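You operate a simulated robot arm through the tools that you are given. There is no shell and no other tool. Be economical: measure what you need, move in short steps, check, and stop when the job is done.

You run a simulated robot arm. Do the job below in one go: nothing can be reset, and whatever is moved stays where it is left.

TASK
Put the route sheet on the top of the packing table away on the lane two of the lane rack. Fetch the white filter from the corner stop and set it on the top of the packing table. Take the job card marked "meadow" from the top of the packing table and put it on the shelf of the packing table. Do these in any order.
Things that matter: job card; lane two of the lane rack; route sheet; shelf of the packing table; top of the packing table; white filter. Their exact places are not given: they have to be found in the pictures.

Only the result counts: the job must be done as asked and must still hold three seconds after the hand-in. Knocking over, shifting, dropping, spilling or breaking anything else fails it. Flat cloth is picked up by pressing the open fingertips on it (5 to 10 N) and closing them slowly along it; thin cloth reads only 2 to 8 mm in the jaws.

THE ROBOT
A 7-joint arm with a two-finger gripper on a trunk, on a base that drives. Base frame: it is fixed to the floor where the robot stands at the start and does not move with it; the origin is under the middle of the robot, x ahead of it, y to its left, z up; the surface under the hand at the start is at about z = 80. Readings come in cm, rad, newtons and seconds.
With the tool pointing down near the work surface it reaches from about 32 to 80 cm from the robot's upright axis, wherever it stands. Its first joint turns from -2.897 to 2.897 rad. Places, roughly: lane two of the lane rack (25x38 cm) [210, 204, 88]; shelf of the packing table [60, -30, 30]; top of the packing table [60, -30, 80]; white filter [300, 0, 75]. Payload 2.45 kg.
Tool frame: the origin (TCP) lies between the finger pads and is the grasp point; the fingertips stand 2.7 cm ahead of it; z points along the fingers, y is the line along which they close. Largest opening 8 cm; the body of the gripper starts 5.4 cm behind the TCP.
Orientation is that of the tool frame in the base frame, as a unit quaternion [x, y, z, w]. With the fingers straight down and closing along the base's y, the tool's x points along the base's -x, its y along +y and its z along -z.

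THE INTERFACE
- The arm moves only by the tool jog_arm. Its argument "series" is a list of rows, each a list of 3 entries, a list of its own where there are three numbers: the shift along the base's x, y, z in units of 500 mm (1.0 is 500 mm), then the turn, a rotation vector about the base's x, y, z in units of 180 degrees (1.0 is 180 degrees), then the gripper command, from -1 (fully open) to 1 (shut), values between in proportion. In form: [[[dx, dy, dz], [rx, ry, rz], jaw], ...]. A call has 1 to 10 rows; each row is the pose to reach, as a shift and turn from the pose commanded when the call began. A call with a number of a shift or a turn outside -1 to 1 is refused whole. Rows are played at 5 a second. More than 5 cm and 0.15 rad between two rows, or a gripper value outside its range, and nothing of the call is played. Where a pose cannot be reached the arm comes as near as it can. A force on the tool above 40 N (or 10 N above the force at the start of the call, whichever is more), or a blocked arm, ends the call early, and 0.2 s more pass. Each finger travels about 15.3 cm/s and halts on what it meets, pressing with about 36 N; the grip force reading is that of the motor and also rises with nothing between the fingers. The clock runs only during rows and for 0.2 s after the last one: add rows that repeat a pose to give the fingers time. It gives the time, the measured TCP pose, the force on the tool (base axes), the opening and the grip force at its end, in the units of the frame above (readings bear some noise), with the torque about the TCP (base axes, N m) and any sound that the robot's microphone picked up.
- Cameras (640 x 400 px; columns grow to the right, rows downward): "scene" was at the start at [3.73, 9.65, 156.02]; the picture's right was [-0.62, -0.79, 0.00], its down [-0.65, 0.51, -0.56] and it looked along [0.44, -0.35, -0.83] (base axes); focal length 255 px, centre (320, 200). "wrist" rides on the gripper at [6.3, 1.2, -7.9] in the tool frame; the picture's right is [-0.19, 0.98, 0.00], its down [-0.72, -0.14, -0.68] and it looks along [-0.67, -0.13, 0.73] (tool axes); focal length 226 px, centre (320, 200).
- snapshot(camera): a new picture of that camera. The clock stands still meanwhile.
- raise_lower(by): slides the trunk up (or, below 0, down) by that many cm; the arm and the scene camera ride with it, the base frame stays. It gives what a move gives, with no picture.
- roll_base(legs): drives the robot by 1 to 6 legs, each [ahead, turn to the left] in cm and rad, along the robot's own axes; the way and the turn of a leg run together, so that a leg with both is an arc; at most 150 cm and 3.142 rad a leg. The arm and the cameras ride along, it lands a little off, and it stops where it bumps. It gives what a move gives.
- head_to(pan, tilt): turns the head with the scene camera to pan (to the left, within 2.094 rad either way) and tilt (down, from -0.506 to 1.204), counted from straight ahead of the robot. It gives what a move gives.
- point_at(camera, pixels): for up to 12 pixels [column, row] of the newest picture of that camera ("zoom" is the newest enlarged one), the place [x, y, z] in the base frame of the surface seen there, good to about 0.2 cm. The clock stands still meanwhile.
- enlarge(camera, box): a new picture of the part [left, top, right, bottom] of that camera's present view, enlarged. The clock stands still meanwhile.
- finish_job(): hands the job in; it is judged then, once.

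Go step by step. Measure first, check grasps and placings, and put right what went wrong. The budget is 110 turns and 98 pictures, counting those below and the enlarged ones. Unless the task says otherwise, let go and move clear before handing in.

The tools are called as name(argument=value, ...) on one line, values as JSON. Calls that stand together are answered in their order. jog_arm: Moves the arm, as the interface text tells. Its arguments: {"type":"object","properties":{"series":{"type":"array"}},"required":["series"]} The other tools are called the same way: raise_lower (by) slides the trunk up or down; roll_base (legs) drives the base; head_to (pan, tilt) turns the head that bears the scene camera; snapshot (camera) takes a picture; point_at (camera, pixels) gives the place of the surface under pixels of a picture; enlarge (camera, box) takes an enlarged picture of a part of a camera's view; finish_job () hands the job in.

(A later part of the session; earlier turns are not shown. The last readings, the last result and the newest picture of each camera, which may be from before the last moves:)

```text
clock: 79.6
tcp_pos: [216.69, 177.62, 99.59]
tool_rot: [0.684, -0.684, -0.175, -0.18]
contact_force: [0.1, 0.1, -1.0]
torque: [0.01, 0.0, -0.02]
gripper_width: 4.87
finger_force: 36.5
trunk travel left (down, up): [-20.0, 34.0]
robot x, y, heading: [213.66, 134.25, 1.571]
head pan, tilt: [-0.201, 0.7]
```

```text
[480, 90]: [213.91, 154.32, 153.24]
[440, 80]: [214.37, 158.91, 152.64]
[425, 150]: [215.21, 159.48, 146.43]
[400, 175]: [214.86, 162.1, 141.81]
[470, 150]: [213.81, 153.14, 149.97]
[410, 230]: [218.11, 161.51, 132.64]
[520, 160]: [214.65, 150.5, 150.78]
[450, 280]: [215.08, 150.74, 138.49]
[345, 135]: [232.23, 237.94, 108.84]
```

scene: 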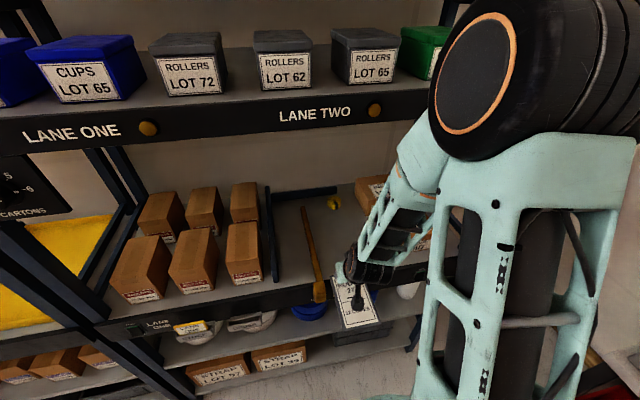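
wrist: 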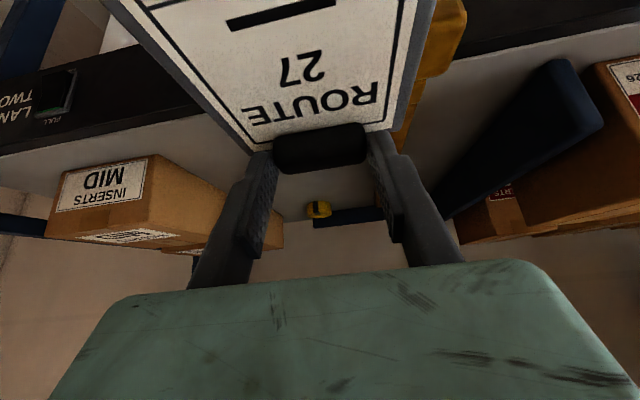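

The elbow sits at z≈150 near the upper shelf front. I'll back off 12 cm and lower the trunk so the forearm passes under the shelf more easily.

roll_base(legs=[[-12, 0]])

raise_lower(by=-15)

jog_arm(series=[[[0, 0.02, 0.06], [0, 0, 0], 1], [[0, 0.05, 0.14], [0, 0, 0], 1], [[0, 0.08, 0.22], [0, 0, 0], 1], [[0, 0.12, 0.28], [0, 0, 0], 1], [[0, 0.2, 0.28], [0, 0, 0], 1], [[0, 0.26, 0.28], [0, 0, 0], 1], [[0, 0.26, 0.28], [0, 0, 0], 1]])

snapshot(camera="scene")

```text
clock: 80.8
tcp_pos: [216.61, 165.92, 99.52]
tool_rot: [0.686, -0.683, -0.176, -0.179]
contact_force: [0.1, -0.7, -1.0]
torque: [0.03, 0.01, 0.02]
gripper_width: 4.93
finger_force: 35.9
trunk travel left (down, up): [-20.0, 34.0]
robot x, y, heading: [213.68, 122.53, 1.577]
head pan, tilt: [-0.201, 0.7]
```

```text
clock: 82.5
tcp_pos: [216.51, 165.92, 84.67]
tool_rot: [0.685, -0.684, -0.176, -0.18]
contact_force: [-0.7, 0.1, -0.5]
torque: [0.04, 0.03, -0.02]
gripper_width: 4.9
finger_force: 36.3
trunk travel left (down, up): [-5.0, 49.0]
robot x, y, heading: [213.73, 122.3, 1.58]
head pan, tilt: [-0.201, 0.7]
```

```text
clock: 84.1
tcp_pos: [216.43, 178.73, 98.71]
tool_rot: [0.686, -0.682, -0.176, -0.179]
contact_force: [-0.6, 0.4, -0.4]
torque: [0.04, 0.0, 0.01]
gripper_width: 4.89
finger_force: 36.4
trunk travel left (down, up): [-5.0, 49.0]
robot x, y, heading: [213.92, 122.4, 1.572]
head pan, tilt: [-0.201, 0.7]
```

```text
62 pictures are left
```

scene: 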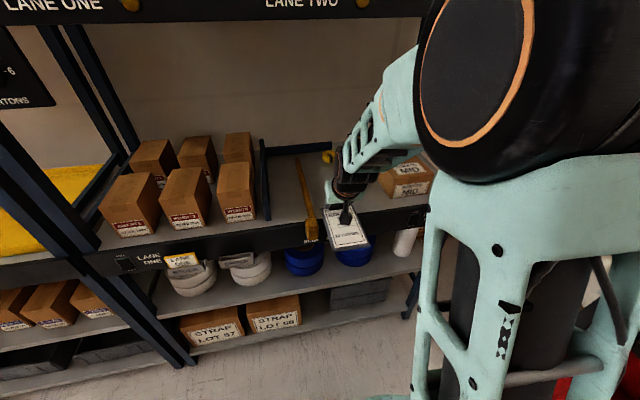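

Now under the shelf. I'll move in 20 cm, lower partway, and check.

jog_arm(series=[[[0, 0.08, 0], [0, 0, 0], 1], [[0, 0.16, 0], [0, 0, 0], 1], [[0, 0.24, 0], [0, 0, 0], 1], [[0, 0.32, 0], [0, 0, 0], 1], [[0, 0.4, 0], [0, 0, 0], 1], [[0, 0.41, -0.04], [0, 0, 0], 1], [[0, 0.41, -0.04], [0, 0, 0], 1]])

snapshot(camera="scene")

enlarge(camera="scene", box=[250, 130, 450, 260])

```text
clock: 85.7
tcp_pos: [216.59, 199.43, 96.55]
tool_rot: [0.686, -0.683, -0.175, -0.18]
contact_force: [0.2, 0.0, 0.4]
torque: [0.02, -0.01, -0.02]
gripper_width: 4.9
finger_force: 36.1
trunk travel left (down, up): [-5.0, 49.0]
robot x, y, heading: [213.66, 122.42, 1.572]
head pan, tilt: [-0.201, 0.7]
```

```text
61 pictures are left
```

scene: 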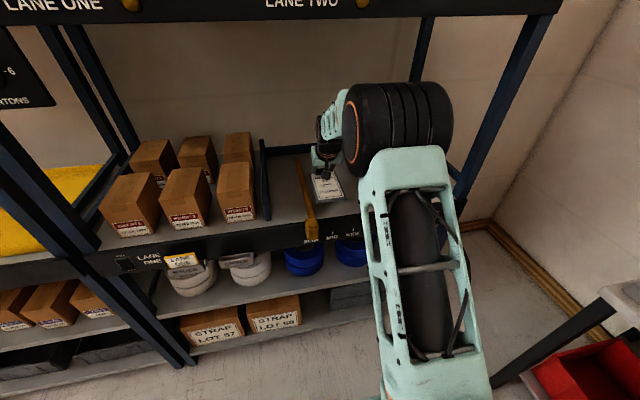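

```text
3.08 times, centred on (350, 195) of scene
```

zoom: 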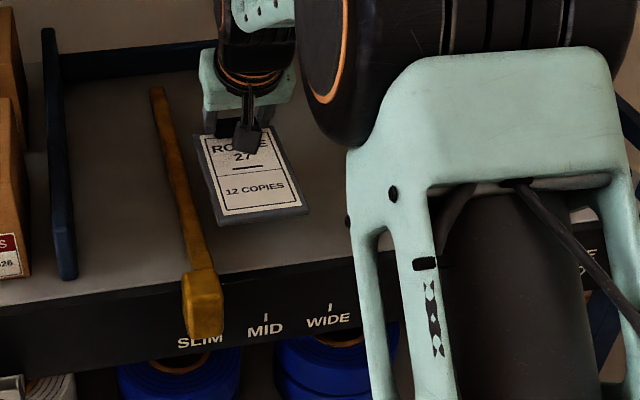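

The sheet is over clear deck right of the lever. I'll lower to contact.

jog_arm(series=[[[0, 0, -0.04], [0, 0, 0], 1], [[0, 0, -0.07], [0, 0, 0], 1], [[0, 0, -0.08], [0, 0, 0], 1], [[0, 0, -0.082], [0, 0, 0], 1], [[0, 0, -0.082], [0, 0, 0], 1]])

enlarge(camera="scene", box=[250, 130, 450, 260])

point_at(camera="zoom", pixels=[[220, 225], [305, 210], [235, 190], [290, 185], [215, 170], [170, 140], [200, 260]])

```text
clock: 86.9
tcp_pos: [216.48, 199.37, 92.4]
tool_rot: [0.684, -0.684, -0.176, -0.18]
contact_force: [0.7, 0.0, 7.7]
torque: [-0.96, 0.29, 0.06]
gripper_width: 4.88
finger_force: 36.3
trunk travel left (down, up): [-5.0, 49.0]
robot x, y, heading: [213.72, 122.33, 1.571]
head pan, tilt: [-0.201, 0.7]
```

```text
3.08 times, centred on (350, 195) of scene
```

zoom: 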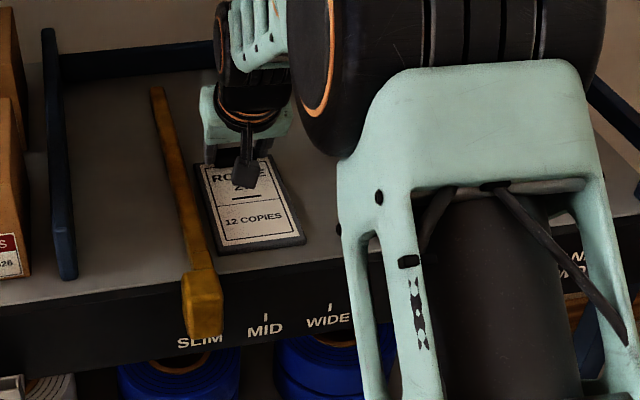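

```text
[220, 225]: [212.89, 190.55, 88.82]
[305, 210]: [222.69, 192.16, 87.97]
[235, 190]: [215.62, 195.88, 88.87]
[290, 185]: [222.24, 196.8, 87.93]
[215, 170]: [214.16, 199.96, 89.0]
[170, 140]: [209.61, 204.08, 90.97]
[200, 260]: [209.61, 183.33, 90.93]
```

The sheet is flat on the deck (top z≈88.9). I'll open partly and lift off along the fingers.

jog_arm(series=[[[0, 0, 0.002], [0, 0, 0], -0.3], [[0, 0, 0.002], [0, 0, 0], -0.6], [[0, -0.006, 0.02], [0, 0, 0], -0.6], [[0, -0.02, 0.08], [0, 0, 0], -0.6], [[0, -0.04, 0.12], [0, 0, 0], -0.6], [[0, -0.1, 0.14], [0, 0, 0], -0.6], [[0, -0.18, 0.14], [0, 0, 0], -0.6], [[0, -0.26, 0.14], [0, 0, 0], -0.6], [[0, -0.34, 0.14], [0, 0, 0], -0.6], [[0, -0.42, 0.16], [0, 0, 0], -0.6]])

enlarge(camera="scene", box=[250, 130, 450, 260])

```text
clock: 89.1
tcp_pos: [216.29, 178.3, 100.88]
tool_rot: [0.686, -0.683, -0.177, -0.179]
contact_force: [0.3, 0.8, -0.6]
torque: [-0.02, 0.01, -0.02]
gripper_width: 6.37
finger_force: 0.1
trunk travel left (down, up): [-5.0, 49.0]
robot x, y, heading: [213.58, 122.43, 1.575]
head pan, tilt: [-0.201, 0.7]
```

```text
3.08 times, centred on (350, 195) of scene
```

zoom: 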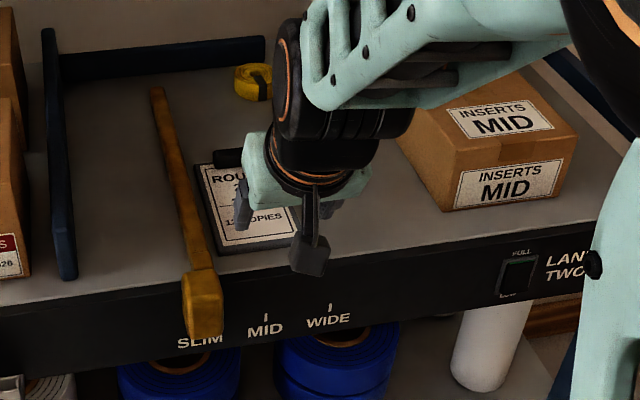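

The sheet lies flat in lane two. I'll retract the arm, raise the trunk, and look toward the filter at (300,0).

jog_arm(series=[[[0, -0.08, 0.04], [0, 0, 0], -1], [[0, -0.16, 0.1], [0, 0, 0], -1], [[0, -0.24, 0.16], [0, 0, 0], -1], [[0, -0.28, 0.22], [0, 0, 0], -1], [[0, -0.3, 0.24], [0, 0, 0], -1]])

raise_lower(by=15)

head_to(pan=-2.09, tilt=0.4)

snapshot(camera="scene")

```text
clock: 90.0
tcp_pos: [216.92, 166.68, 100.33]
tool_rot: [-0.696, 0.703, 0.107, 0.097]
contact_force: [-0.7, -0.7, -0.2]
torque: [0.0, 0.01, 0.01]
gripper_width: 7.99
finger_force: 0.1
trunk travel left (down, up): [-5.0, 49.0]
robot x, y, heading: [214.09, 122.13, 1.572]
head pan, tilt: [-0.201, 0.7]
stopped in row 4: the arm was blocked; the commanded pose is now the measured one
```

```text
clock: 91.8
tcp_pos: [216.87, 166.66, 115.26]
tool_rot: [-0.697, 0.703, 0.107, 0.097]
contact_force: [0.5, 0.5, -0.5]
torque: [0.01, 0.0, 0.0]
gripper_width: 7.99
finger_force: 0.0
trunk travel left (down, up): [-20.0, 34.0]
robot x, y, heading: [213.41, 122.26, 1.579]
head pan, tilt: [-0.201, 0.7]
```

```text
clock: 93.6
tcp_pos: [216.83, 166.71, 115.63]
tool_rot: [-0.696, 0.702, 0.109, 0.1]
contact_force: [0.2, -0.3, 0.3]
torque: [0.0, -0.01, 0.01]
gripper_width: 8.0
finger_force: 0.1
trunk travel left (down, up): [-20.0, 34.0]
robot x, y, heading: [213.47, 122.58, 1.578]
head pan, tilt: [-2.089, 0.4]
```

```text
57 pictures are left
```

scene: 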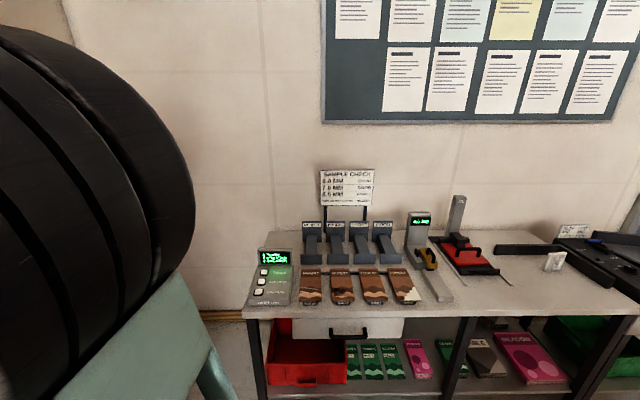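

A small white piece at (555,262) sits near black stops — likely the white filter. I'll measure and enlarge.

point_at(camera="scene", pixels=[[555, 262], [547, 268], [530, 250], [575, 232], [600, 265], [245, 318], [640, 315], [470, 255], [460, 205]])

enlarge(camera="scene", box=[480, 190, 640, 300])

```text
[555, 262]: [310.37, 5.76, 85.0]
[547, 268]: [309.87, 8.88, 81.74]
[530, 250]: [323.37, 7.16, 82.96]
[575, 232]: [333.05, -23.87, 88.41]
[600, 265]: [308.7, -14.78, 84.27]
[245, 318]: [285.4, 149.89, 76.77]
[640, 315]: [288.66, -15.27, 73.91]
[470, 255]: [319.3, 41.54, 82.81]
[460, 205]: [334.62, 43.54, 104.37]
```

```text
3.64 times, centred on (560, 245) of scene
```

zoom: 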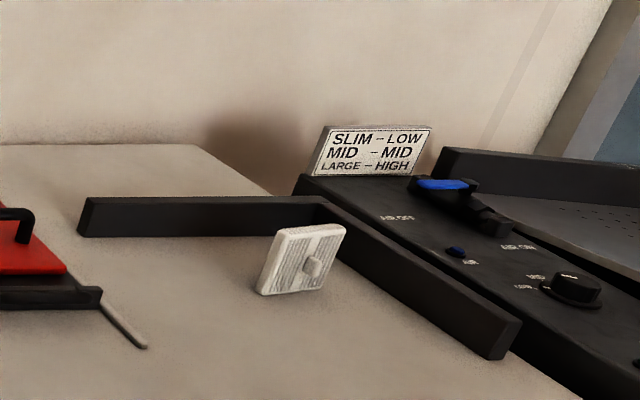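

The filter is a small white square plate with a knob, standing at about (310,6), in the L-shaped corner stop. I'll turn toward the corridor and look along it before driving.

roll_base(legs=[[0, -2.76]])

head_to(pan=0.2, tilt=0.6)

snapshot(camera="scene")

```text
clock: 100.8
tcp_pos: [225.33, 79.58, 115.49]
tool_rot: [0.573, 0.806, -0.079, 0.124]
contact_force: [0.2, -0.5, 0.1]
torque: [0.01, 0.0, -0.02]
gripper_width: 8.03
finger_force: 0.0
trunk travel left (down, up): [-20.0, 34.0]
robot x, y, heading: [213.85, 122.77, -1.226]
head pan, tilt: [-2.089, 0.4]
```

```text
clock: 102.9
tcp_pos: [225.26, 79.55, 115.11]
tool_rot: [0.575, 0.806, -0.077, 0.121]
contact_force: [0.0, -0.4, -0.2]
torque: [0.01, -0.02, 0.02]
gripper_width: 7.98
finger_force: 0.0
trunk travel left (down, up): [-20.0, 34.0]
robot x, y, heading: [213.79, 121.83, -1.226]
head pan, tilt: [0.201, 0.6]
```

```text
55 pictures are left
```

scene: 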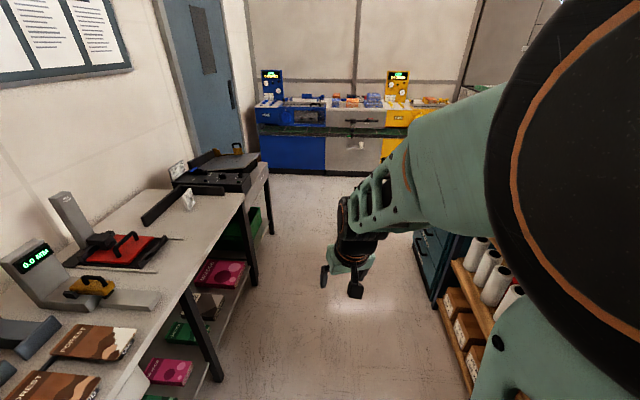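

point_at(camera="scene", pixels=[[435, 300], [455, 262], [470, 390], [215, 375], [255, 285], [272, 235], [325, 175], [415, 235], [340, 210], [188, 195], [190, 205], [245, 165]])

```text
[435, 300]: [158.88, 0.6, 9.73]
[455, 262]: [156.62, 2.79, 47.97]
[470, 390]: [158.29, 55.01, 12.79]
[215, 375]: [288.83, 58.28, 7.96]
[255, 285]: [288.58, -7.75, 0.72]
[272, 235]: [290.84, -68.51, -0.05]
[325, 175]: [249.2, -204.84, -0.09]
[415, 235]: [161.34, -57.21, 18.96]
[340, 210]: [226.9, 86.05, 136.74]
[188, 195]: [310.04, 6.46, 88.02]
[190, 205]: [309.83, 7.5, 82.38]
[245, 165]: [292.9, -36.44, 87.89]
```

The corridor is clear (x 160–288). I'll drive down to beside the filter, facing -y at about x=243.

roll_base(legs=[[88, 0], [0, -0.345], [30, 0]])

head_to(pan=1.4, tilt=0.8)

snapshot(camera="scene")

```text
clock: 110.3
tcp_pos: [242.25, -34.91, 115.2]
tool_rot: [0.695, 0.704, -0.095, 0.108]
contact_force: [-0.4, -0.9, 0.0]
torque: [0.04, 0.0, 0.03]
gripper_width: 8.01
finger_force: 0.0
trunk travel left (down, up): [-20.0, 34.0]
robot x, y, heading: [244.5, 9.69, -1.548]
head pan, tilt: [0.201, 0.6]
```

```text
clock: 111.7
tcp_pos: [242.23, -34.8, 114.75]
tool_rot: [0.696, 0.705, -0.092, 0.105]
contact_force: [-0.5, 0.0, -0.2]
torque: [-0.01, -0.01, 0.03]
gripper_width: 8.02
finger_force: 0.1
trunk travel left (down, up): [-20.0, 34.0]
robot x, y, heading: [244.39, 9.17, -1.546]
head pan, tilt: [1.4, 0.799]
```

```text
54 pictures are left
```

scene: 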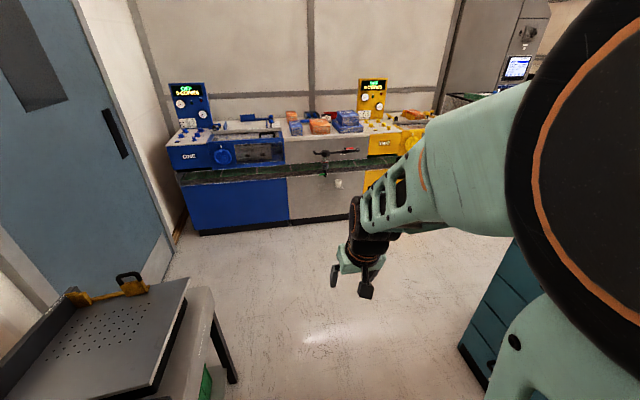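

The head is hindered by the folded elbow; swinging the arm out to the left will free it. I'll swing the hand in an arc toward the filter.

jog_arm(series=[[[0.079, -0.015, 0], [0, 0, 0.028], -1], [[0.159, -0.023, 0], [0, 0, 0.056], -1], [[0.242, -0.023, 0], [0, 0, 0.084], -1], [[0.324, -0.015, 0], [0, 0, 0.112], -1], [[0.407, 0, 0], [0, 0, 0.14], -1], [[0.49, 0.023, 0], [0, 0, 0.168], -1], [[0.571, 0.053, 0], [0, 0, 0.196], -1], [[0.651, 0.092, 0], [0, 0, 0.224], -1], [[0.727, 0.138, 0], [0, 0, 0.252], -1], [[0.8, 0.192, 0], [0, 0, 0.28], -1]])

jog_arm(series=[[[0.064, 0.059, 0], [0, 0, 0.0267], -1], [[0.123, 0.124, 0], [0, 0, 0.0534], -1], [[0.178, 0.194, 0], [0, 0, 0.08], -1], [[0.226, 0.271, 0], [0, 0, 0.1068], -1], [[0.269, 0.351, 0], [0, 0, 0.1335], -1], [[0.306, 0.435, 0], [0, 0, 0.16], -1], [[0.333, 0.524, 0], [0, 0, 0.187], -1], [[0.355, 0.615, 0], [0, 0, 0.2136], -1], [[0.355, 0.615, 0], [0, 0, 0.2136], -1]])

snapshot(camera="wrist")

snapshot(camera="scene")

```text
clock: 113.9
tcp_pos: [282.26, -25.36, 114.57]
tool_rot: [0.331, 0.934, -0.034, 0.132]
contact_force: [0.6, -0.2, -0.5]
torque: [-0.01, 0.01, 0.0]
gripper_width: 8.01
finger_force: 0.0
trunk travel left (down, up): [-20.0, 34.0]
robot x, y, heading: [244.64, 8.94, -1.548]
head pan, tilt: [1.4, 0.799]
```

```text
clock: 115.9
tcp_pos: [299.84, 5.06, 113.08]
tool_rot: [0.011, 0.992, 0.016, 0.125]
contact_force: [-0.3, -1.3, 0.4]
torque: [-0.02, -0.03, -0.01]
gripper_width: 8.02
finger_force: 0.1
trunk travel left (down, up): [-20.0, 34.0]
robot x, y, heading: [245.06, 9.46, -1.545]
head pan, tilt: [1.4, 0.799]
```

```text
53 pictures are left
```

wrist: 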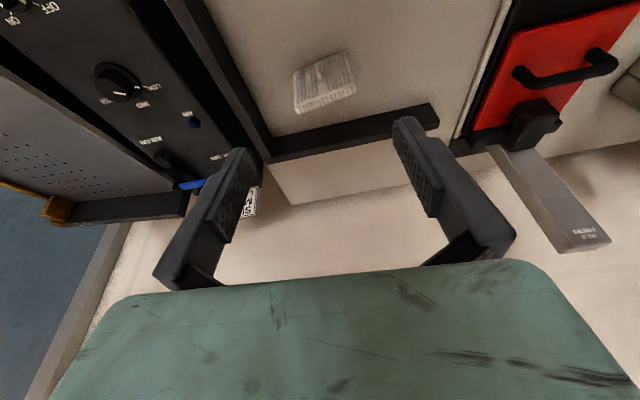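

```text
52 pictures are left
```

scene: 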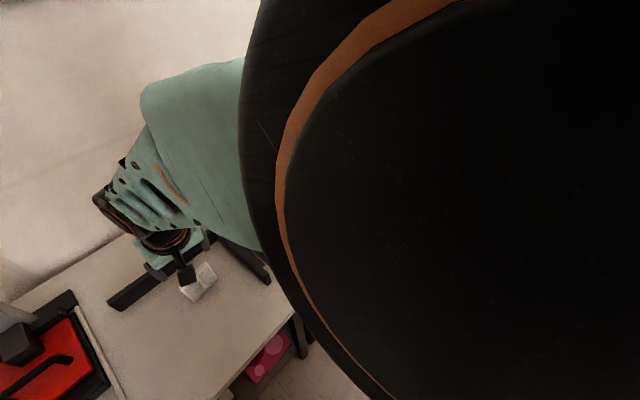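

The filter shows at wrist (325,82). I'll enlarge and measure it.

enlarge(camera="wrist", box=[270, 30, 390, 130])

point_at(camera="zoom", pixels=[[140, 230], [140, 320], [300, 250], [410, 260], [410, 130], [200, 220], [380, 160], [180, 390], [450, 330], [280, 320], [250, 180], [350, 285]])

```text
4.00 times, centred on (330, 80) of wrist
```

zoom: 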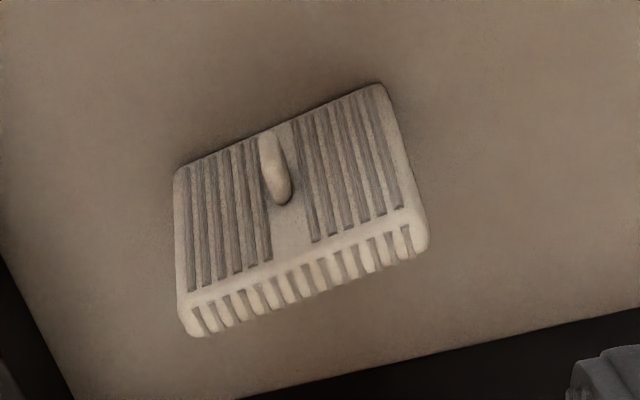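

```text
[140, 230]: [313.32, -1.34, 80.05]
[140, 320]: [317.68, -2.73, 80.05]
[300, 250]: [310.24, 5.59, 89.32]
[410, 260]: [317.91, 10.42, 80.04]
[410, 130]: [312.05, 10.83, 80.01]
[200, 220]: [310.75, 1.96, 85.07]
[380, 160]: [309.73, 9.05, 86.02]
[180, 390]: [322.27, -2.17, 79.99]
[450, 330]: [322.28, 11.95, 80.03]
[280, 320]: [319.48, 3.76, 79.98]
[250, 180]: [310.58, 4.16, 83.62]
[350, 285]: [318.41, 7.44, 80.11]
```

The filter stands upright, face toward -x. I'll measure top thickness and the handle.

point_at(camera="zoom", pixels=[[210, 310], [225, 318], [240, 300], [300, 268], [305, 285], [400, 228], [415, 240], [275, 165], [283, 198], [268, 140], [190, 325], [420, 235]])

```text
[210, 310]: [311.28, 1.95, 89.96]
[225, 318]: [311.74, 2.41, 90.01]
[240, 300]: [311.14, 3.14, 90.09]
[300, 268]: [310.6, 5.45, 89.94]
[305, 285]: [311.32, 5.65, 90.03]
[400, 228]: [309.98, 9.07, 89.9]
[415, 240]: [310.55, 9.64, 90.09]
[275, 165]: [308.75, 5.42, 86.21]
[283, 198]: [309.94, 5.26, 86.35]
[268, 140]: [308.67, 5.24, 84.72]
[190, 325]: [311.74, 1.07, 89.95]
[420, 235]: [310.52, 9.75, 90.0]
```

Plate: top z=90, ~1.7 cm thick, centre (311.1,5.5), width direction yawed +0.18; handle on its front below z=86.5. I'll hover with vertical fingers closing across its thickness.

jog_arm(series=[[[0.022, 0.001, -0.02], [0.0047, 0.0073, -0.0433], -1], [[0.045, 0.002, -0.05], [0.0094, 0.0147, -0.0867], -1], [[0.067, 0.003, -0.08], [0.014, 0.022, -0.13], -1], [[0.09, 0.004, -0.11], [0.0187, 0.0294, -0.1734], -1], [[0.112, 0.005, -0.14], [0.0234, 0.0367, -0.2167], -1], [[0.135, 0.006, -0.17], [0.0281, 0.044, -0.26], -1], [[0.157, 0.006, -0.2], [0.0328, 0.0514, -0.3034], -1], [[0.18, 0.007, -0.22], [0.0374, 0.0587, -0.3467], -1], [[0.2, 0.008, -0.24], [0.0421, 0.0661, -0.39], -1], [[0.225, 0.009, -0.26], [0.0468, 0.0734, -0.4334], -1]])

snapshot(camera="wrist")

```text
clock: 118.3
tcp_pos: [310.92, -1.52, 103.74]
tool_rot: [0.678, 0.735, -0.01, 0.017]
contact_force: [0.6, 0.2, 0.2]
torque: [0.03, 0.0, -0.01]
gripper_width: 7.99
finger_force: 0.0
trunk travel left (down, up): [-20.0, 34.0]
robot x, y, heading: [244.5, 9.32, -1.547]
head pan, tilt: [1.4, 0.799]
stopped in row 10: the arm was blocked; the commanded pose is now the measured one
```

```text
50 pictures are left
```

wrist: 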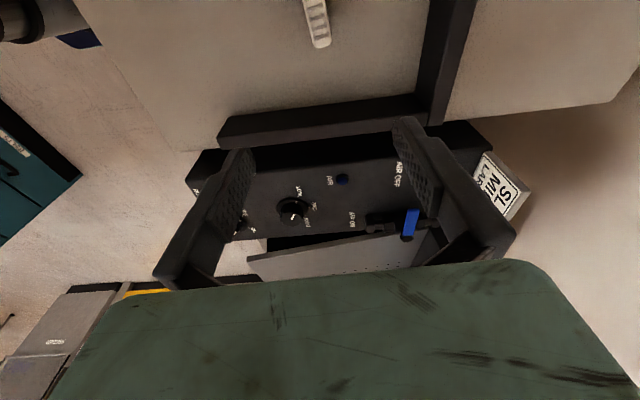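

The arm jammed at its left swing (elbow against the head, most likely). I'll free it by moving back and up slightly, then turn the base left 0.5 rad so that the target lies more ahead.

jog_arm(series=[[[0, -0.03, 0.04], [0, 0, 0], -1], [[0, -0.08, 0.1], [0, 0, 0], -1], [[0, -0.12, 0.14], [0, 0, 0], -1]])

roll_base(legs=[[0, 0.5]])

snapshot(camera="scene")

```text
clock: 119.1
tcp_pos: [311.15, -7.06, 110.73]
tool_rot: [0.675, 0.737, -0.01, 0.017]
contact_force: [-0.4, 0.4, 0.0]
torque: [0.02, -0.01, 0.05]
gripper_width: 8.0
finger_force: 0.0
trunk travel left (down, up): [-20.0, 34.0]
robot x, y, heading: [244.37, 9.42, -1.544]
head pan, tilt: [1.4, 0.799]
```

```text
clock: 121.0
tcp_pos: [310.9, 27.14, 110.79]
tool_rot: [0.47, 0.883, -0.007, 0.018]
contact_force: [0.5, -0.4, -1.4]
torque: [0.02, -0.01, 0.0]
gripper_width: 7.98
finger_force: 0.0
trunk travel left (down, up): [-20.0, 34.0]
robot x, y, heading: [244.3, 9.31, -1.046]
head pan, tilt: [1.4, 0.799]
```

```text
49 pictures are left
```

scene: 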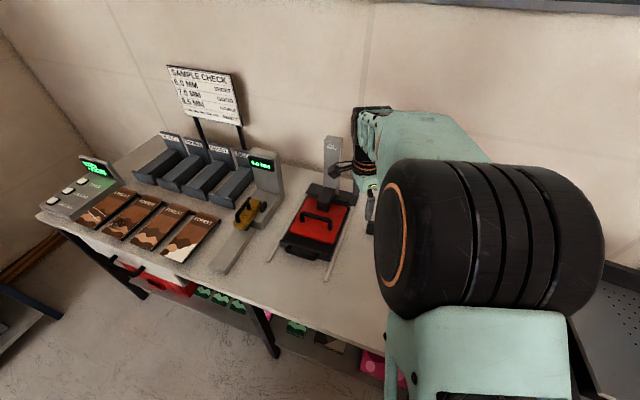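

The head is free again. I'll bring the hand back over the filter at z=100.

jog_arm(series=[[[0.001, -0.072, 0], [0.0018, 0.001, -0.022], -1], [[0.002, -0.145, 0], [0.0036, 0.002, -0.044], -1], [[0.002, -0.217, -0.05], [0.0054, 0.003, -0.066], -1], [[0.003, -0.29, -0.1], [0.0072, 0.004, -0.087], -1], [[0.003, -0.362, -0.15], [0.009, 0.005, -0.109], -1], [[0.004, -0.433, -0.2], [0.0108, 0.006, -0.131], -1], [[0.004, -0.433, -0.2], [0.0108, 0.006, -0.131], -1]])

snapshot(camera="wrist")

```text
clock: 122.6
tcp_pos: [311.11, 5.29, 100.53]
tool_rot: [0.641, 0.767, 0.001, 0.002]
contact_force: [-0.9, 0.1, -0.9]
torque: [0.03, 0.02, -0.01]
gripper_width: 8.01
finger_force: 0.0
trunk travel left (down, up): [-20.0, 34.0]
robot x, y, heading: [244.39, 9.62, -1.037]
head pan, tilt: [1.4, 0.799]
```

```text
48 pictures are left
```

wrist: 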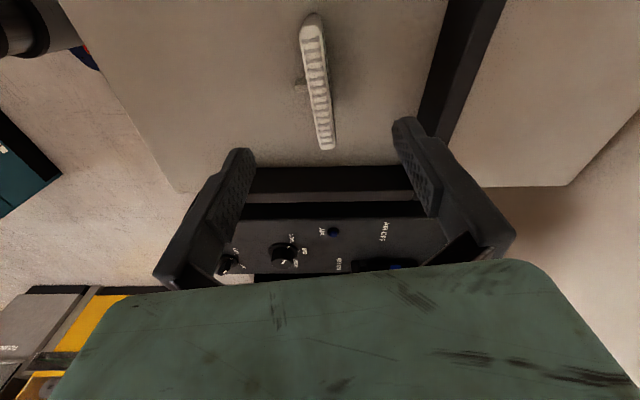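

point_at(camera="wrist", pixels=[[310, 32], [327, 146], [318, 90], [308, 90], [327, 90], [302, 82]])

```text
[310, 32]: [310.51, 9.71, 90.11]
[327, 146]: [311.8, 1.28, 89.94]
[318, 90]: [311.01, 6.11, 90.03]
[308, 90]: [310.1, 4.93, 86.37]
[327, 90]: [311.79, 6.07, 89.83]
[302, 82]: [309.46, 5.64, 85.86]
```

Aligned (centre 311.15,5.5). Descend so the tips stop above the handle, then close.

jog_arm(series=[[[0.001, 0.004, -0.08], [0, 0, -0.008], -1], [[0.001, 0.004, -0.15], [0, 0, -0.008], -1], [[0.001, 0.004, -0.213], [0, 0, -0.008], -1], [[0.001, 0.004, -0.213], [0, 0, -0.008], -0.6], [[0.001, 0.004, -0.213], [0, 0, -0.008], 0], [[0.001, 0.004, -0.213], [0, 0, -0.008], 0.4], [[0.001, 0.004, -0.213], [0, 0, -0.008], 0.8], [[0.001, 0.004, -0.213], [0, 0, -0.008], 1], [[0.001, 0.004, -0.213], [0, 0, -0.008], 1]])

snapshot(camera="wrist")

```text
clock: 124.6
tcp_pos: [310.94, 5.5, 89.79]
tool_rot: [0.65, 0.76, 0.001, 0.001]
contact_force: [0.3, -0.2, -0.4]
torque: [0.03, 0.01, 0.02]
gripper_width: 1.47
finger_force: 36.2
trunk travel left (down, up): [-20.0, 34.0]
robot x, y, heading: [244.69, 9.25, -1.042]
head pan, tilt: [1.4, 0.799]
```

```text
47 pictures are left
```

wrist: 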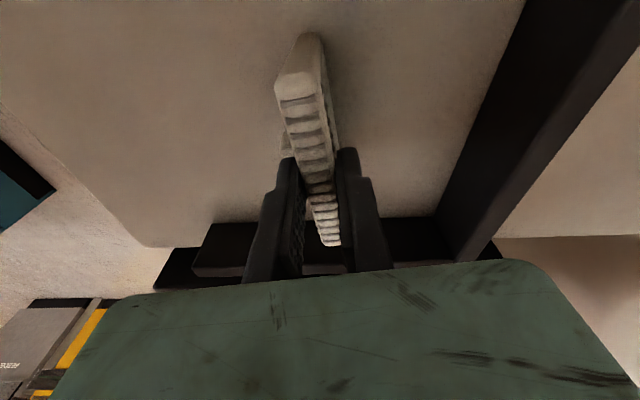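

The filter is held (1.47 cm, 36 N). I'll lift it straight up and begin swinging back to a carry pose in front.

jog_arm(series=[[[0, 0, 0.04], [0, 0, 0], 1], [[0, 0, 0.13], [0, 0, 0], 1], [[0, 0, 0.22], [0, 0, 0], 1], [[0, 0, 0.31], [0, 0, 0], 1], [[0, 0, 0.4], [0, 0, 0], 1], [[0, 0, 0.48], [0, 0, 0], 1], [[-0.0717, -0.0608, 0.48], [0, 0, -0.026], 1], [[-0.143, -0.122, 0.48], [0, 0, -0.052], 1], [[-0.215, -0.182, 0.48], [0, 0, -0.078], 1], [[-0.287, -0.243, 0.48], [0, 0, -0.104], 1]])

snapshot(camera="wrist")

```text
clock: 126.8
tcp_pos: [296.66, -7.2, 113.09]
tool_rot: [0.768, 0.64, -0.007, -0.008]
contact_force: [0.6, -0.1, -0.9]
torque: [0.02, -0.02, -0.02]
gripper_width: 1.49
finger_force: 35.7
trunk travel left (down, up): [-20.0, 34.0]
robot x, y, heading: [244.3, 9.4, -1.038]
head pan, tilt: [1.4, 0.799]
```

```text
46 pictures are left
```

wrist: 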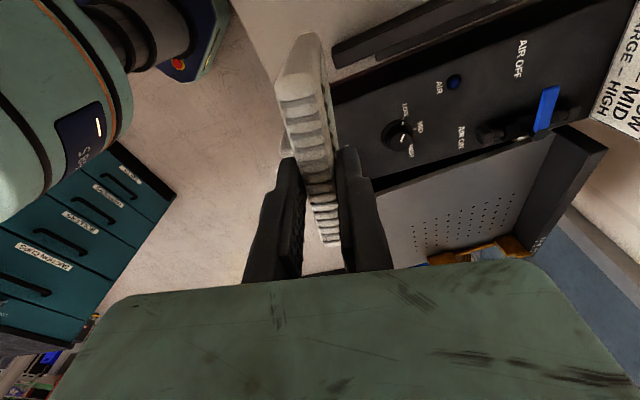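

Firmly held. Finish folding to the carry pose, then turn and drive along the corridor in -y.

jog_arm(series=[[[-0.0717, -0.06, 0], [0, 0, -0.026], 1], [[-0.143, -0.12, 0], [0, 0, -0.052], 1], [[-0.215, -0.18, 0], [0, 0, -0.078], 1], [[-0.287, -0.24, 0], [0, 0, -0.104], 1], [[-0.358, -0.3, 0], [0, 0, -0.13], 1], [[-0.43, -0.36, 0], [0, 0, -0.156], 1], [[-0.5, -0.42, 0], [0, 0, -0.182], 1], [[-0.54, -0.46, 0], [0, 0, -0.208], 1]])

roll_base(legs=[[0, -0.533], [115, 0]])

head_to(pan=-1.2, tilt=0.6)

snapshot(camera="scene")

```text
clock: 128.6
tcp_pos: [269.85, -29.22, 114.21]
tool_rot: [0.931, 0.364, 0.001, 0.002]
contact_force: [-0.1, -0.1, 1.6]
torque: [0.02, -0.03, -0.03]
gripper_width: 1.47
finger_force: 35.9
trunk travel left (down, up): [-20.0, 34.0]
robot x, y, heading: [244.43, 9.25, -1.036]
head pan, tilt: [1.4, 0.799]
```

```text
clock: 136.0
tcp_pos: [247.14, -152.33, 114.3]
tool_rot: [0.994, 0.108, 0.0, 0.002]
contact_force: [0.1, -0.3, -1.2]
torque: [0.02, 0.02, -0.04]
gripper_width: 1.51
finger_force: 36.1
trunk travel left (down, up): [-20.0, 34.0]
robot x, y, heading: [244.67, -106.13, -1.572]
head pan, tilt: [1.4, 0.799]
```

```text
clock: 138.3
tcp_pos: [247.04, -152.38, 114.28]
tool_rot: [0.994, 0.107, 0.0, 0.002]
contact_force: [1.0, -0.2, -0.1]
torque: [-0.06, 0.0, -0.05]
gripper_width: 1.47
finger_force: 36.2
trunk travel left (down, up): [-20.0, 34.0]
robot x, y, heading: [245.02, -106.31, -1.577]
head pan, tilt: [-1.201, 0.6]
```

```text
45 pictures are left
```

scene: 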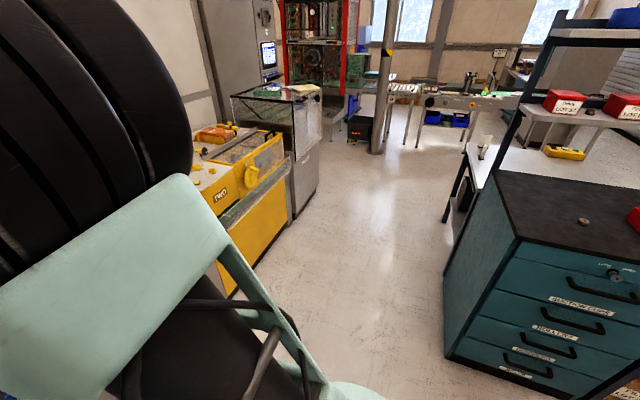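

point_at(camera="scene", pixels=[[245, 285], [295, 215], [317, 185], [445, 350], [447, 205], [470, 150], [458, 215], [448, 258], [378, 145], [330, 300], [480, 155], [465, 185]])

```text
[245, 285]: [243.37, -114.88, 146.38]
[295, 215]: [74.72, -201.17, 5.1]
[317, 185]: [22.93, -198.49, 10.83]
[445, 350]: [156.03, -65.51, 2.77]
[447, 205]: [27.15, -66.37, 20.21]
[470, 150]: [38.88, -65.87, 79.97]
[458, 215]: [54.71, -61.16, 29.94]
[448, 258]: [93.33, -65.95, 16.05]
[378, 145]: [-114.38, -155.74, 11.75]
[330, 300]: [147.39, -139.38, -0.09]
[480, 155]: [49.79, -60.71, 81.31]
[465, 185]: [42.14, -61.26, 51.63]
```

The corridor is clear (legs y≈-66, cabinets y≈-198), and the table's shelf at z≈30 is open on this side. I'll turn right to face -x and drive to x≈50.

roll_base(legs=[[0, -1.565], [100, 0], [92, 0]])

head_to(pan=-1.5, tilt=0.8)

snapshot(camera="scene")

```text
clock: 151.7
tcp_pos: [7.88, -120.65, 114.15]
tool_rot: [0.8, -0.6, -0.001, 0.0]
contact_force: [-0.6, -0.5, 0.2]
torque: [-0.02, 0.02, 0.04]
gripper_width: 1.48
finger_force: 35.8
trunk travel left (down, up): [-20.0, 34.0]
robot x, y, heading: [53.62, -115.43, -3.07]
head pan, tilt: [-1.201, 0.6]
```

```text
clock: 152.5
tcp_pos: [7.81, -120.7, 114.18]
tool_rot: [0.8, -0.6, -0.001, 0.001]
contact_force: [0.5, -0.6, -0.7]
torque: [-0.01, -0.03, 0.01]
gripper_width: 1.5
finger_force: 36.2
trunk travel left (down, up): [-20.0, 34.0]
robot x, y, heading: [53.76, -115.13, -3.076]
head pan, tilt: [-1.499, 0.799]
```

```text
44 pictures are left
```

scene: 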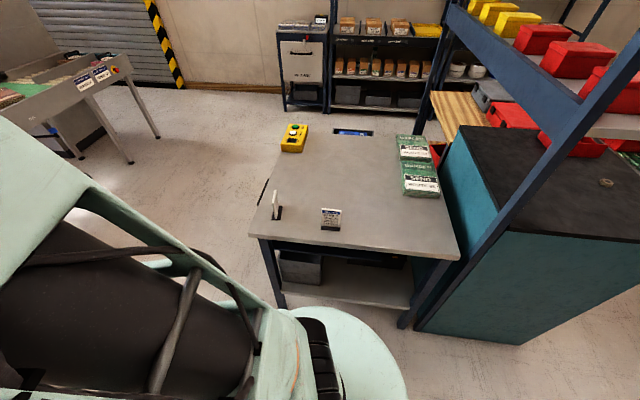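

The table is seen from its -y side; the white stand card at (275,205) and the "MEADOW"-type card at (330,218). I'll turn right to face the table.

roll_base(legs=[[0, -1.64]])

head_to(pan=-0.1, tilt=0.8)

snapshot(camera="scene")

```text
clock: 157.0
tcp_pos: [51.35, -69.23, 114.13]
tool_rot: [-0.109, 0.994, 0.002, 0.0]
contact_force: [0.7, -0.7, -0.5]
torque: [0.02, 0.0, -0.04]
gripper_width: 1.5
finger_force: 36.4
trunk travel left (down, up): [-20.0, 34.0]
robot x, y, heading: [53.59, -115.17, 1.573]
head pan, tilt: [-1.499, 0.799]
```

```text
clock: 158.5
tcp_pos: [51.38, -69.14, 114.12]
tool_rot: [-0.109, 0.994, 0.002, 0.0]
contact_force: [0.1, 0.4, 0.2]
torque: [0.01, -0.01, -0.01]
gripper_width: 1.49
finger_force: 35.6
trunk travel left (down, up): [-20.0, 34.0]
robot x, y, heading: [53.24, -115.29, 1.575]
head pan, tilt: [-0.099, 0.799]
```

```text
43 pictures are left
```

scene: 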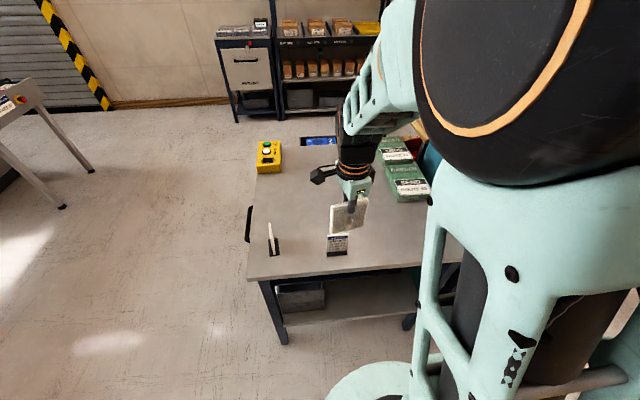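

Facing the table with the filter still held. I'll set it on clear table top near (68,-47): move over and lower most of the way.

jog_arm(series=[[[0.066, 0.06, 0], [0, 0, 0], 1], [[0.12, 0.14, 0], [0, 0, 0], 1], [[0.18, 0.22, 0], [0, 0, 0], 1], [[0.24, 0.3, 0], [0, 0, 0], 1], [[0.29, 0.38, 0], [0, 0, 0], 1], [[0.332, 0.444, 0], [0, 0, 0], 1], [[0.332, 0.444, -0.09], [0, 0, 0], 1], [[0.332, 0.444, -0.18], [0, 0, 0], 1], [[0.332, 0.444, -0.27], [0, 0, 0], 1], [[0.332, 0.444, -0.36], [0, 0, 0], 1]])

snapshot(camera="wrist")

snapshot(camera="scene")

```text
clock: 160.7
tcp_pos: [68.26, -47.27, 96.02]
tool_rot: [-0.109, 0.994, 0.001, 0.0]
contact_force: [-0.5, 0.0, -0.8]
torque: [0.02, -0.01, -0.01]
gripper_width: 1.49
finger_force: 35.4
trunk travel left (down, up): [-20.0, 34.0]
robot x, y, heading: [53.32, -115.33, 1.575]
head pan, tilt: [-0.099, 0.799]
```

```text
42 pictures are left
```

wrist: 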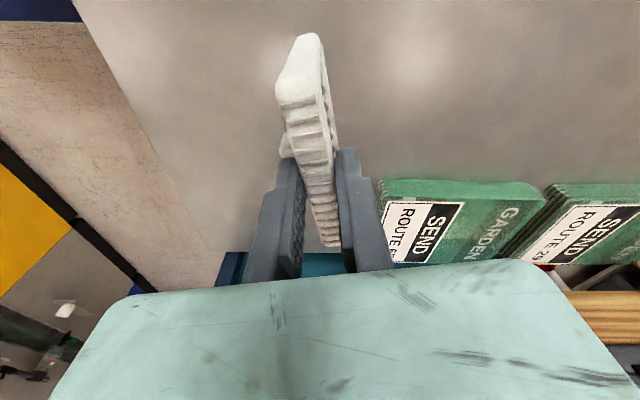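

```text
41 pictures are left
```

scene: 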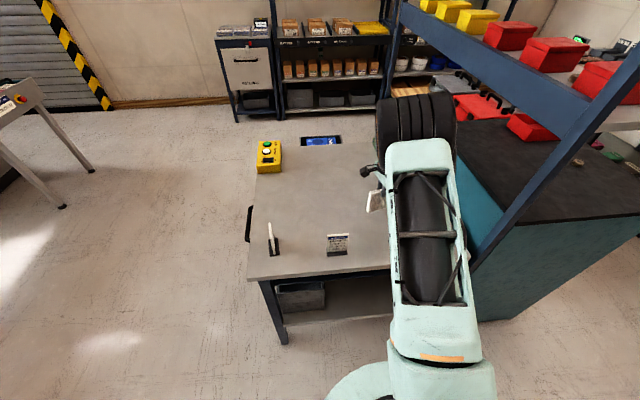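

Position is clear of the books. Lower to touch at about TCP z=89.8.

jog_arm(series=[[[0, 0, -0.06], [0, 0, 0], 1], [[0, 0, -0.1], [0, 0, 0], 1], [[0, 0, -0.118], [0, 0, 0], 1], [[0, 0, -0.124], [0, 0, 0], 1], [[0, 0, -0.126], [0, 0, 0], 1], [[0, 0, -0.126], [0, 0, 0], 1]])

```text
clock: 162.1
tcp_pos: [67.93, -47.18, 89.85]
tool_rot: [-0.109, 0.994, 0.001, 0.0]
contact_force: [0.8, -1.4, 4.3]
torque: [-0.12, 0.13, 0.0]
gripper_width: 1.48
finger_force: 36.0
trunk travel left (down, up): [-20.0, 34.0]
robot x, y, heading: [53.34, -115.46, 1.575]
head pan, tilt: [-0.099, 0.799]
```

Contact at 4 N. I'll open gently and rise.

jog_arm(series=[[[0, 0, 0], [0, 0, 0], 0.5], [[0, 0, 0], [0, 0, 0], 0.2], [[0, 0, 0], [0, 0, 0], -0.3], [[0, 0, 0], [0, 0, 0], -0.3], [[0, 0, 0.06], [0, 0, 0], -0.3], [[0, 0, 0.14], [0, 0, 0], -0.3], [[0, 0, 0.22], [0, 0, 0], -0.3], [[0, 0, 0.3], [0, 0, 0], -0.3], [[0, 0, 0.38], [0, 0, 0], -0.3]])

snapshot(camera="wrist")

enlarge(camera="scene", box=[240, 170, 460, 330])

```text
clock: 164.1
tcp_pos: [67.94, -47.03, 109.03]
tool_rot: [-0.111, 0.994, 0.001, 0.0]
contact_force: [-0.8, -0.4, 0.5]
torque: [0.01, -0.04, -0.01]
gripper_width: 5.21
finger_force: 0.1
trunk travel left (down, up): [-20.0, 34.0]
robot x, y, heading: [53.72, -115.31, 1.569]
head pan, tilt: [-0.099, 0.799]
```

```text
40 pictures are left
```

wrist: 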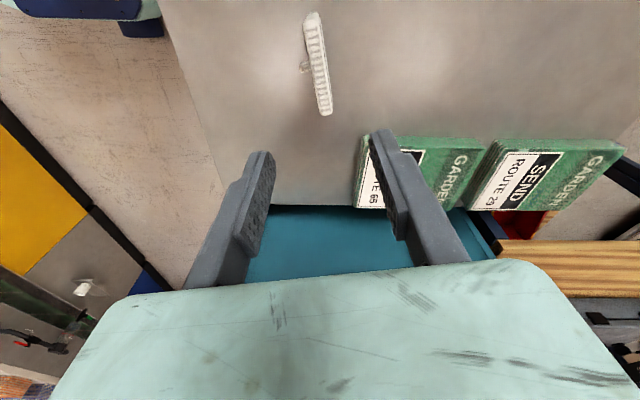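

```text
2.50 times, centred on (350, 250) of scene
```

zoom: 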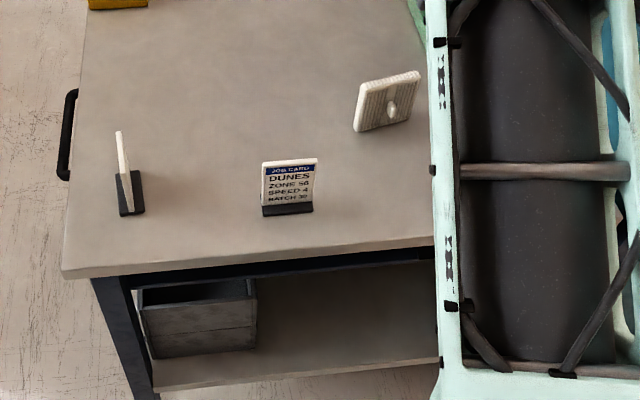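

The filter stands on the table; the other card reads "DUNES", so the left one is "MEADOW". I'll move the hand over to it with the fingers closing along x.

jog_arm(series=[[[-0.076, -0.038, 0], [0, 0, 0.043], -0.3], [[-0.152, -0.076, 0], [0, 0, 0.086], -0.3], [[-0.228, -0.114, 0], [0, 0, 0.129], -0.3], [[-0.304, -0.152, 0], [0, 0, 0.172], -0.3], [[-0.38, -0.19, 0], [0, 0, 0.215], -0.3], [[-0.456, -0.228, 0], [0, 0, 0.258], -0.3], [[-0.532, -0.266, 0], [0, 0, 0.301], -0.3], [[-0.608, -0.304, 0], [0, 0, 0.344], -0.3], [[-0.684, -0.342, 0], [0, 0, 0.387], -0.3], [[-0.76, -0.38, 0], [0, 0, 0.43], -0.3]])

snapshot(camera="wrist")

```text
clock: 166.3
tcp_pos: [29.93, -66.17, 108.58]
tool_rot: [0.708, -0.707, -0.001, 0.001]
contact_force: [0.7, -0.1, -0.3]
torque: [-0.01, -0.02, 0.02]
gripper_width: 5.19
finger_force: 0.1
trunk travel left (down, up): [-20.0, 34.0]
robot x, y, heading: [53.37, -115.17, 1.576]
head pan, tilt: [-0.099, 0.799]
```

```text
38 pictures are left
```

wrist: 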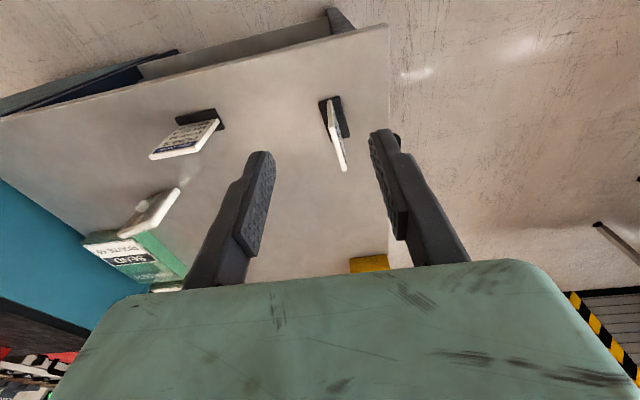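

enlarge(camera="wrist", box=[290, 75, 390, 190])

point_at(camera="wrist", pixels=[[333, 103], [345, 168], [340, 140], [336, 120], [344, 155], [322, 103], [334, 97], [348, 135], [335, 135], [333, 120]])

```text
3.48 times, centred on (340, 132) of wrist
```

zoom: 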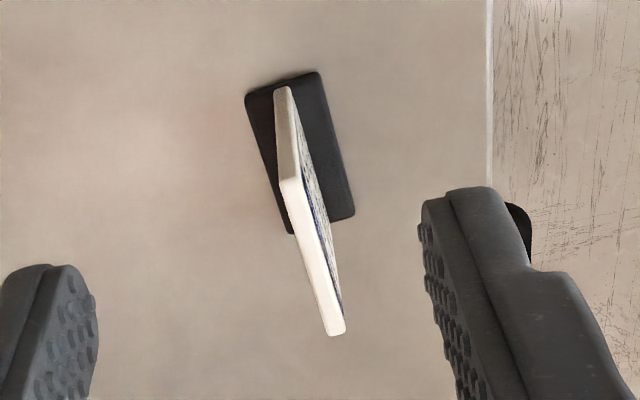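

```text
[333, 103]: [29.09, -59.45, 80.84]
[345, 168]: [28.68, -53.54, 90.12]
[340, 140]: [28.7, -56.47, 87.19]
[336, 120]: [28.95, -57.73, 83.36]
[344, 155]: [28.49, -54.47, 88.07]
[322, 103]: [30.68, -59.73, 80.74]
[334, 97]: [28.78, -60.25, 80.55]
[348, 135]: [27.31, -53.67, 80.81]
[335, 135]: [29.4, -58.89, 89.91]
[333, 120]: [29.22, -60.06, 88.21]
```

The MEADOW card is one piece with its base: top z=90, from (29.4,-59) to (28.5,-53.5). I'll approach with the hand pitched about 1 rad forward, so that it can later reach under the table top.

jog_arm(series=[[[0.001, 0, -0.038], [0.0397, 0.0029, 0.0053], -0.3], [[0.002, 0, -0.076], [0.0794, 0.0057, 0.0105], -0.3], [[0.003, 0, -0.114], [0.1192, 0.0086, 0.0158], -0.3], [[0.004, 0, -0.152], [0.1589, 0.0115, 0.021], -0.3], [[0.005, 0, -0.19], [0.1986, 0.0144, 0.0263], -0.3], [[0.006, 0, -0.228], [0.2383, 0.0172, 0.0316], -0.3], [[0.007, 0, -0.266], [0.2781, 0.0201, 0.0368], -0.3], [[0.008, 0.001, -0.304], [0.3178, 0.023, 0.0421], -0.3], [[0.008, 0.001, -0.304], [0.3178, 0.023, 0.0421], -0.3]])

snapshot(camera="wrist")

snapshot(camera="scene")

```text
clock: 168.3
tcp_pos: [30.19, -65.92, 93.58]
tool_rot: [0.663, -0.574, -0.364, -0.314]
contact_force: [0.2, -0.4, 0.0]
torque: [0.0, 0.02, 0.01]
gripper_width: 5.16
finger_force: 0.0
trunk travel left (down, up): [-20.0, 34.0]
robot x, y, heading: [54.31, -115.09, 1.573]
head pan, tilt: [-0.099, 0.799]
```

```text
36 pictures are left
```

wrist: 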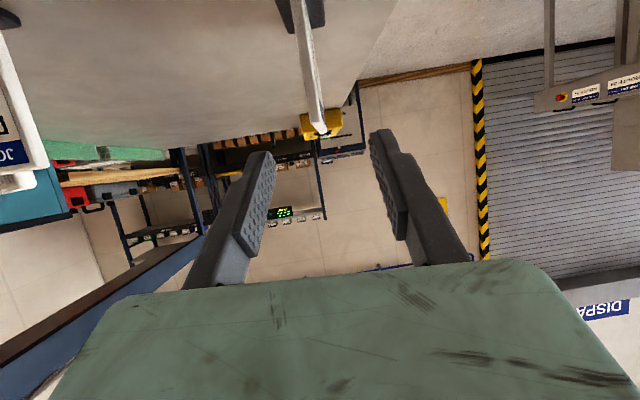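

```text
35 pictures are left
```

scene: 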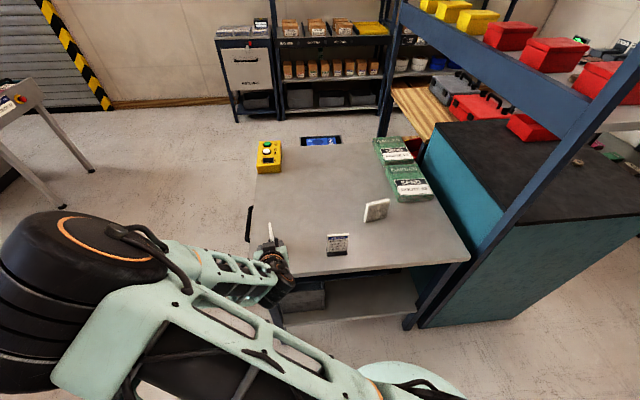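

I'll verify the card's line in this view before advancing.

point_at(camera="wrist", pixels=[[309, 60], [314, 90], [319, 125], [304, 30], [321, 133], [303, 60]])

```text
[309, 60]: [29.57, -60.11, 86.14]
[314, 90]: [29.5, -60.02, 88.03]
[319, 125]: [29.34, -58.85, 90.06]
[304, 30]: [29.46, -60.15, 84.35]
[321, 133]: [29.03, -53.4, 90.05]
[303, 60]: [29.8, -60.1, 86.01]
```

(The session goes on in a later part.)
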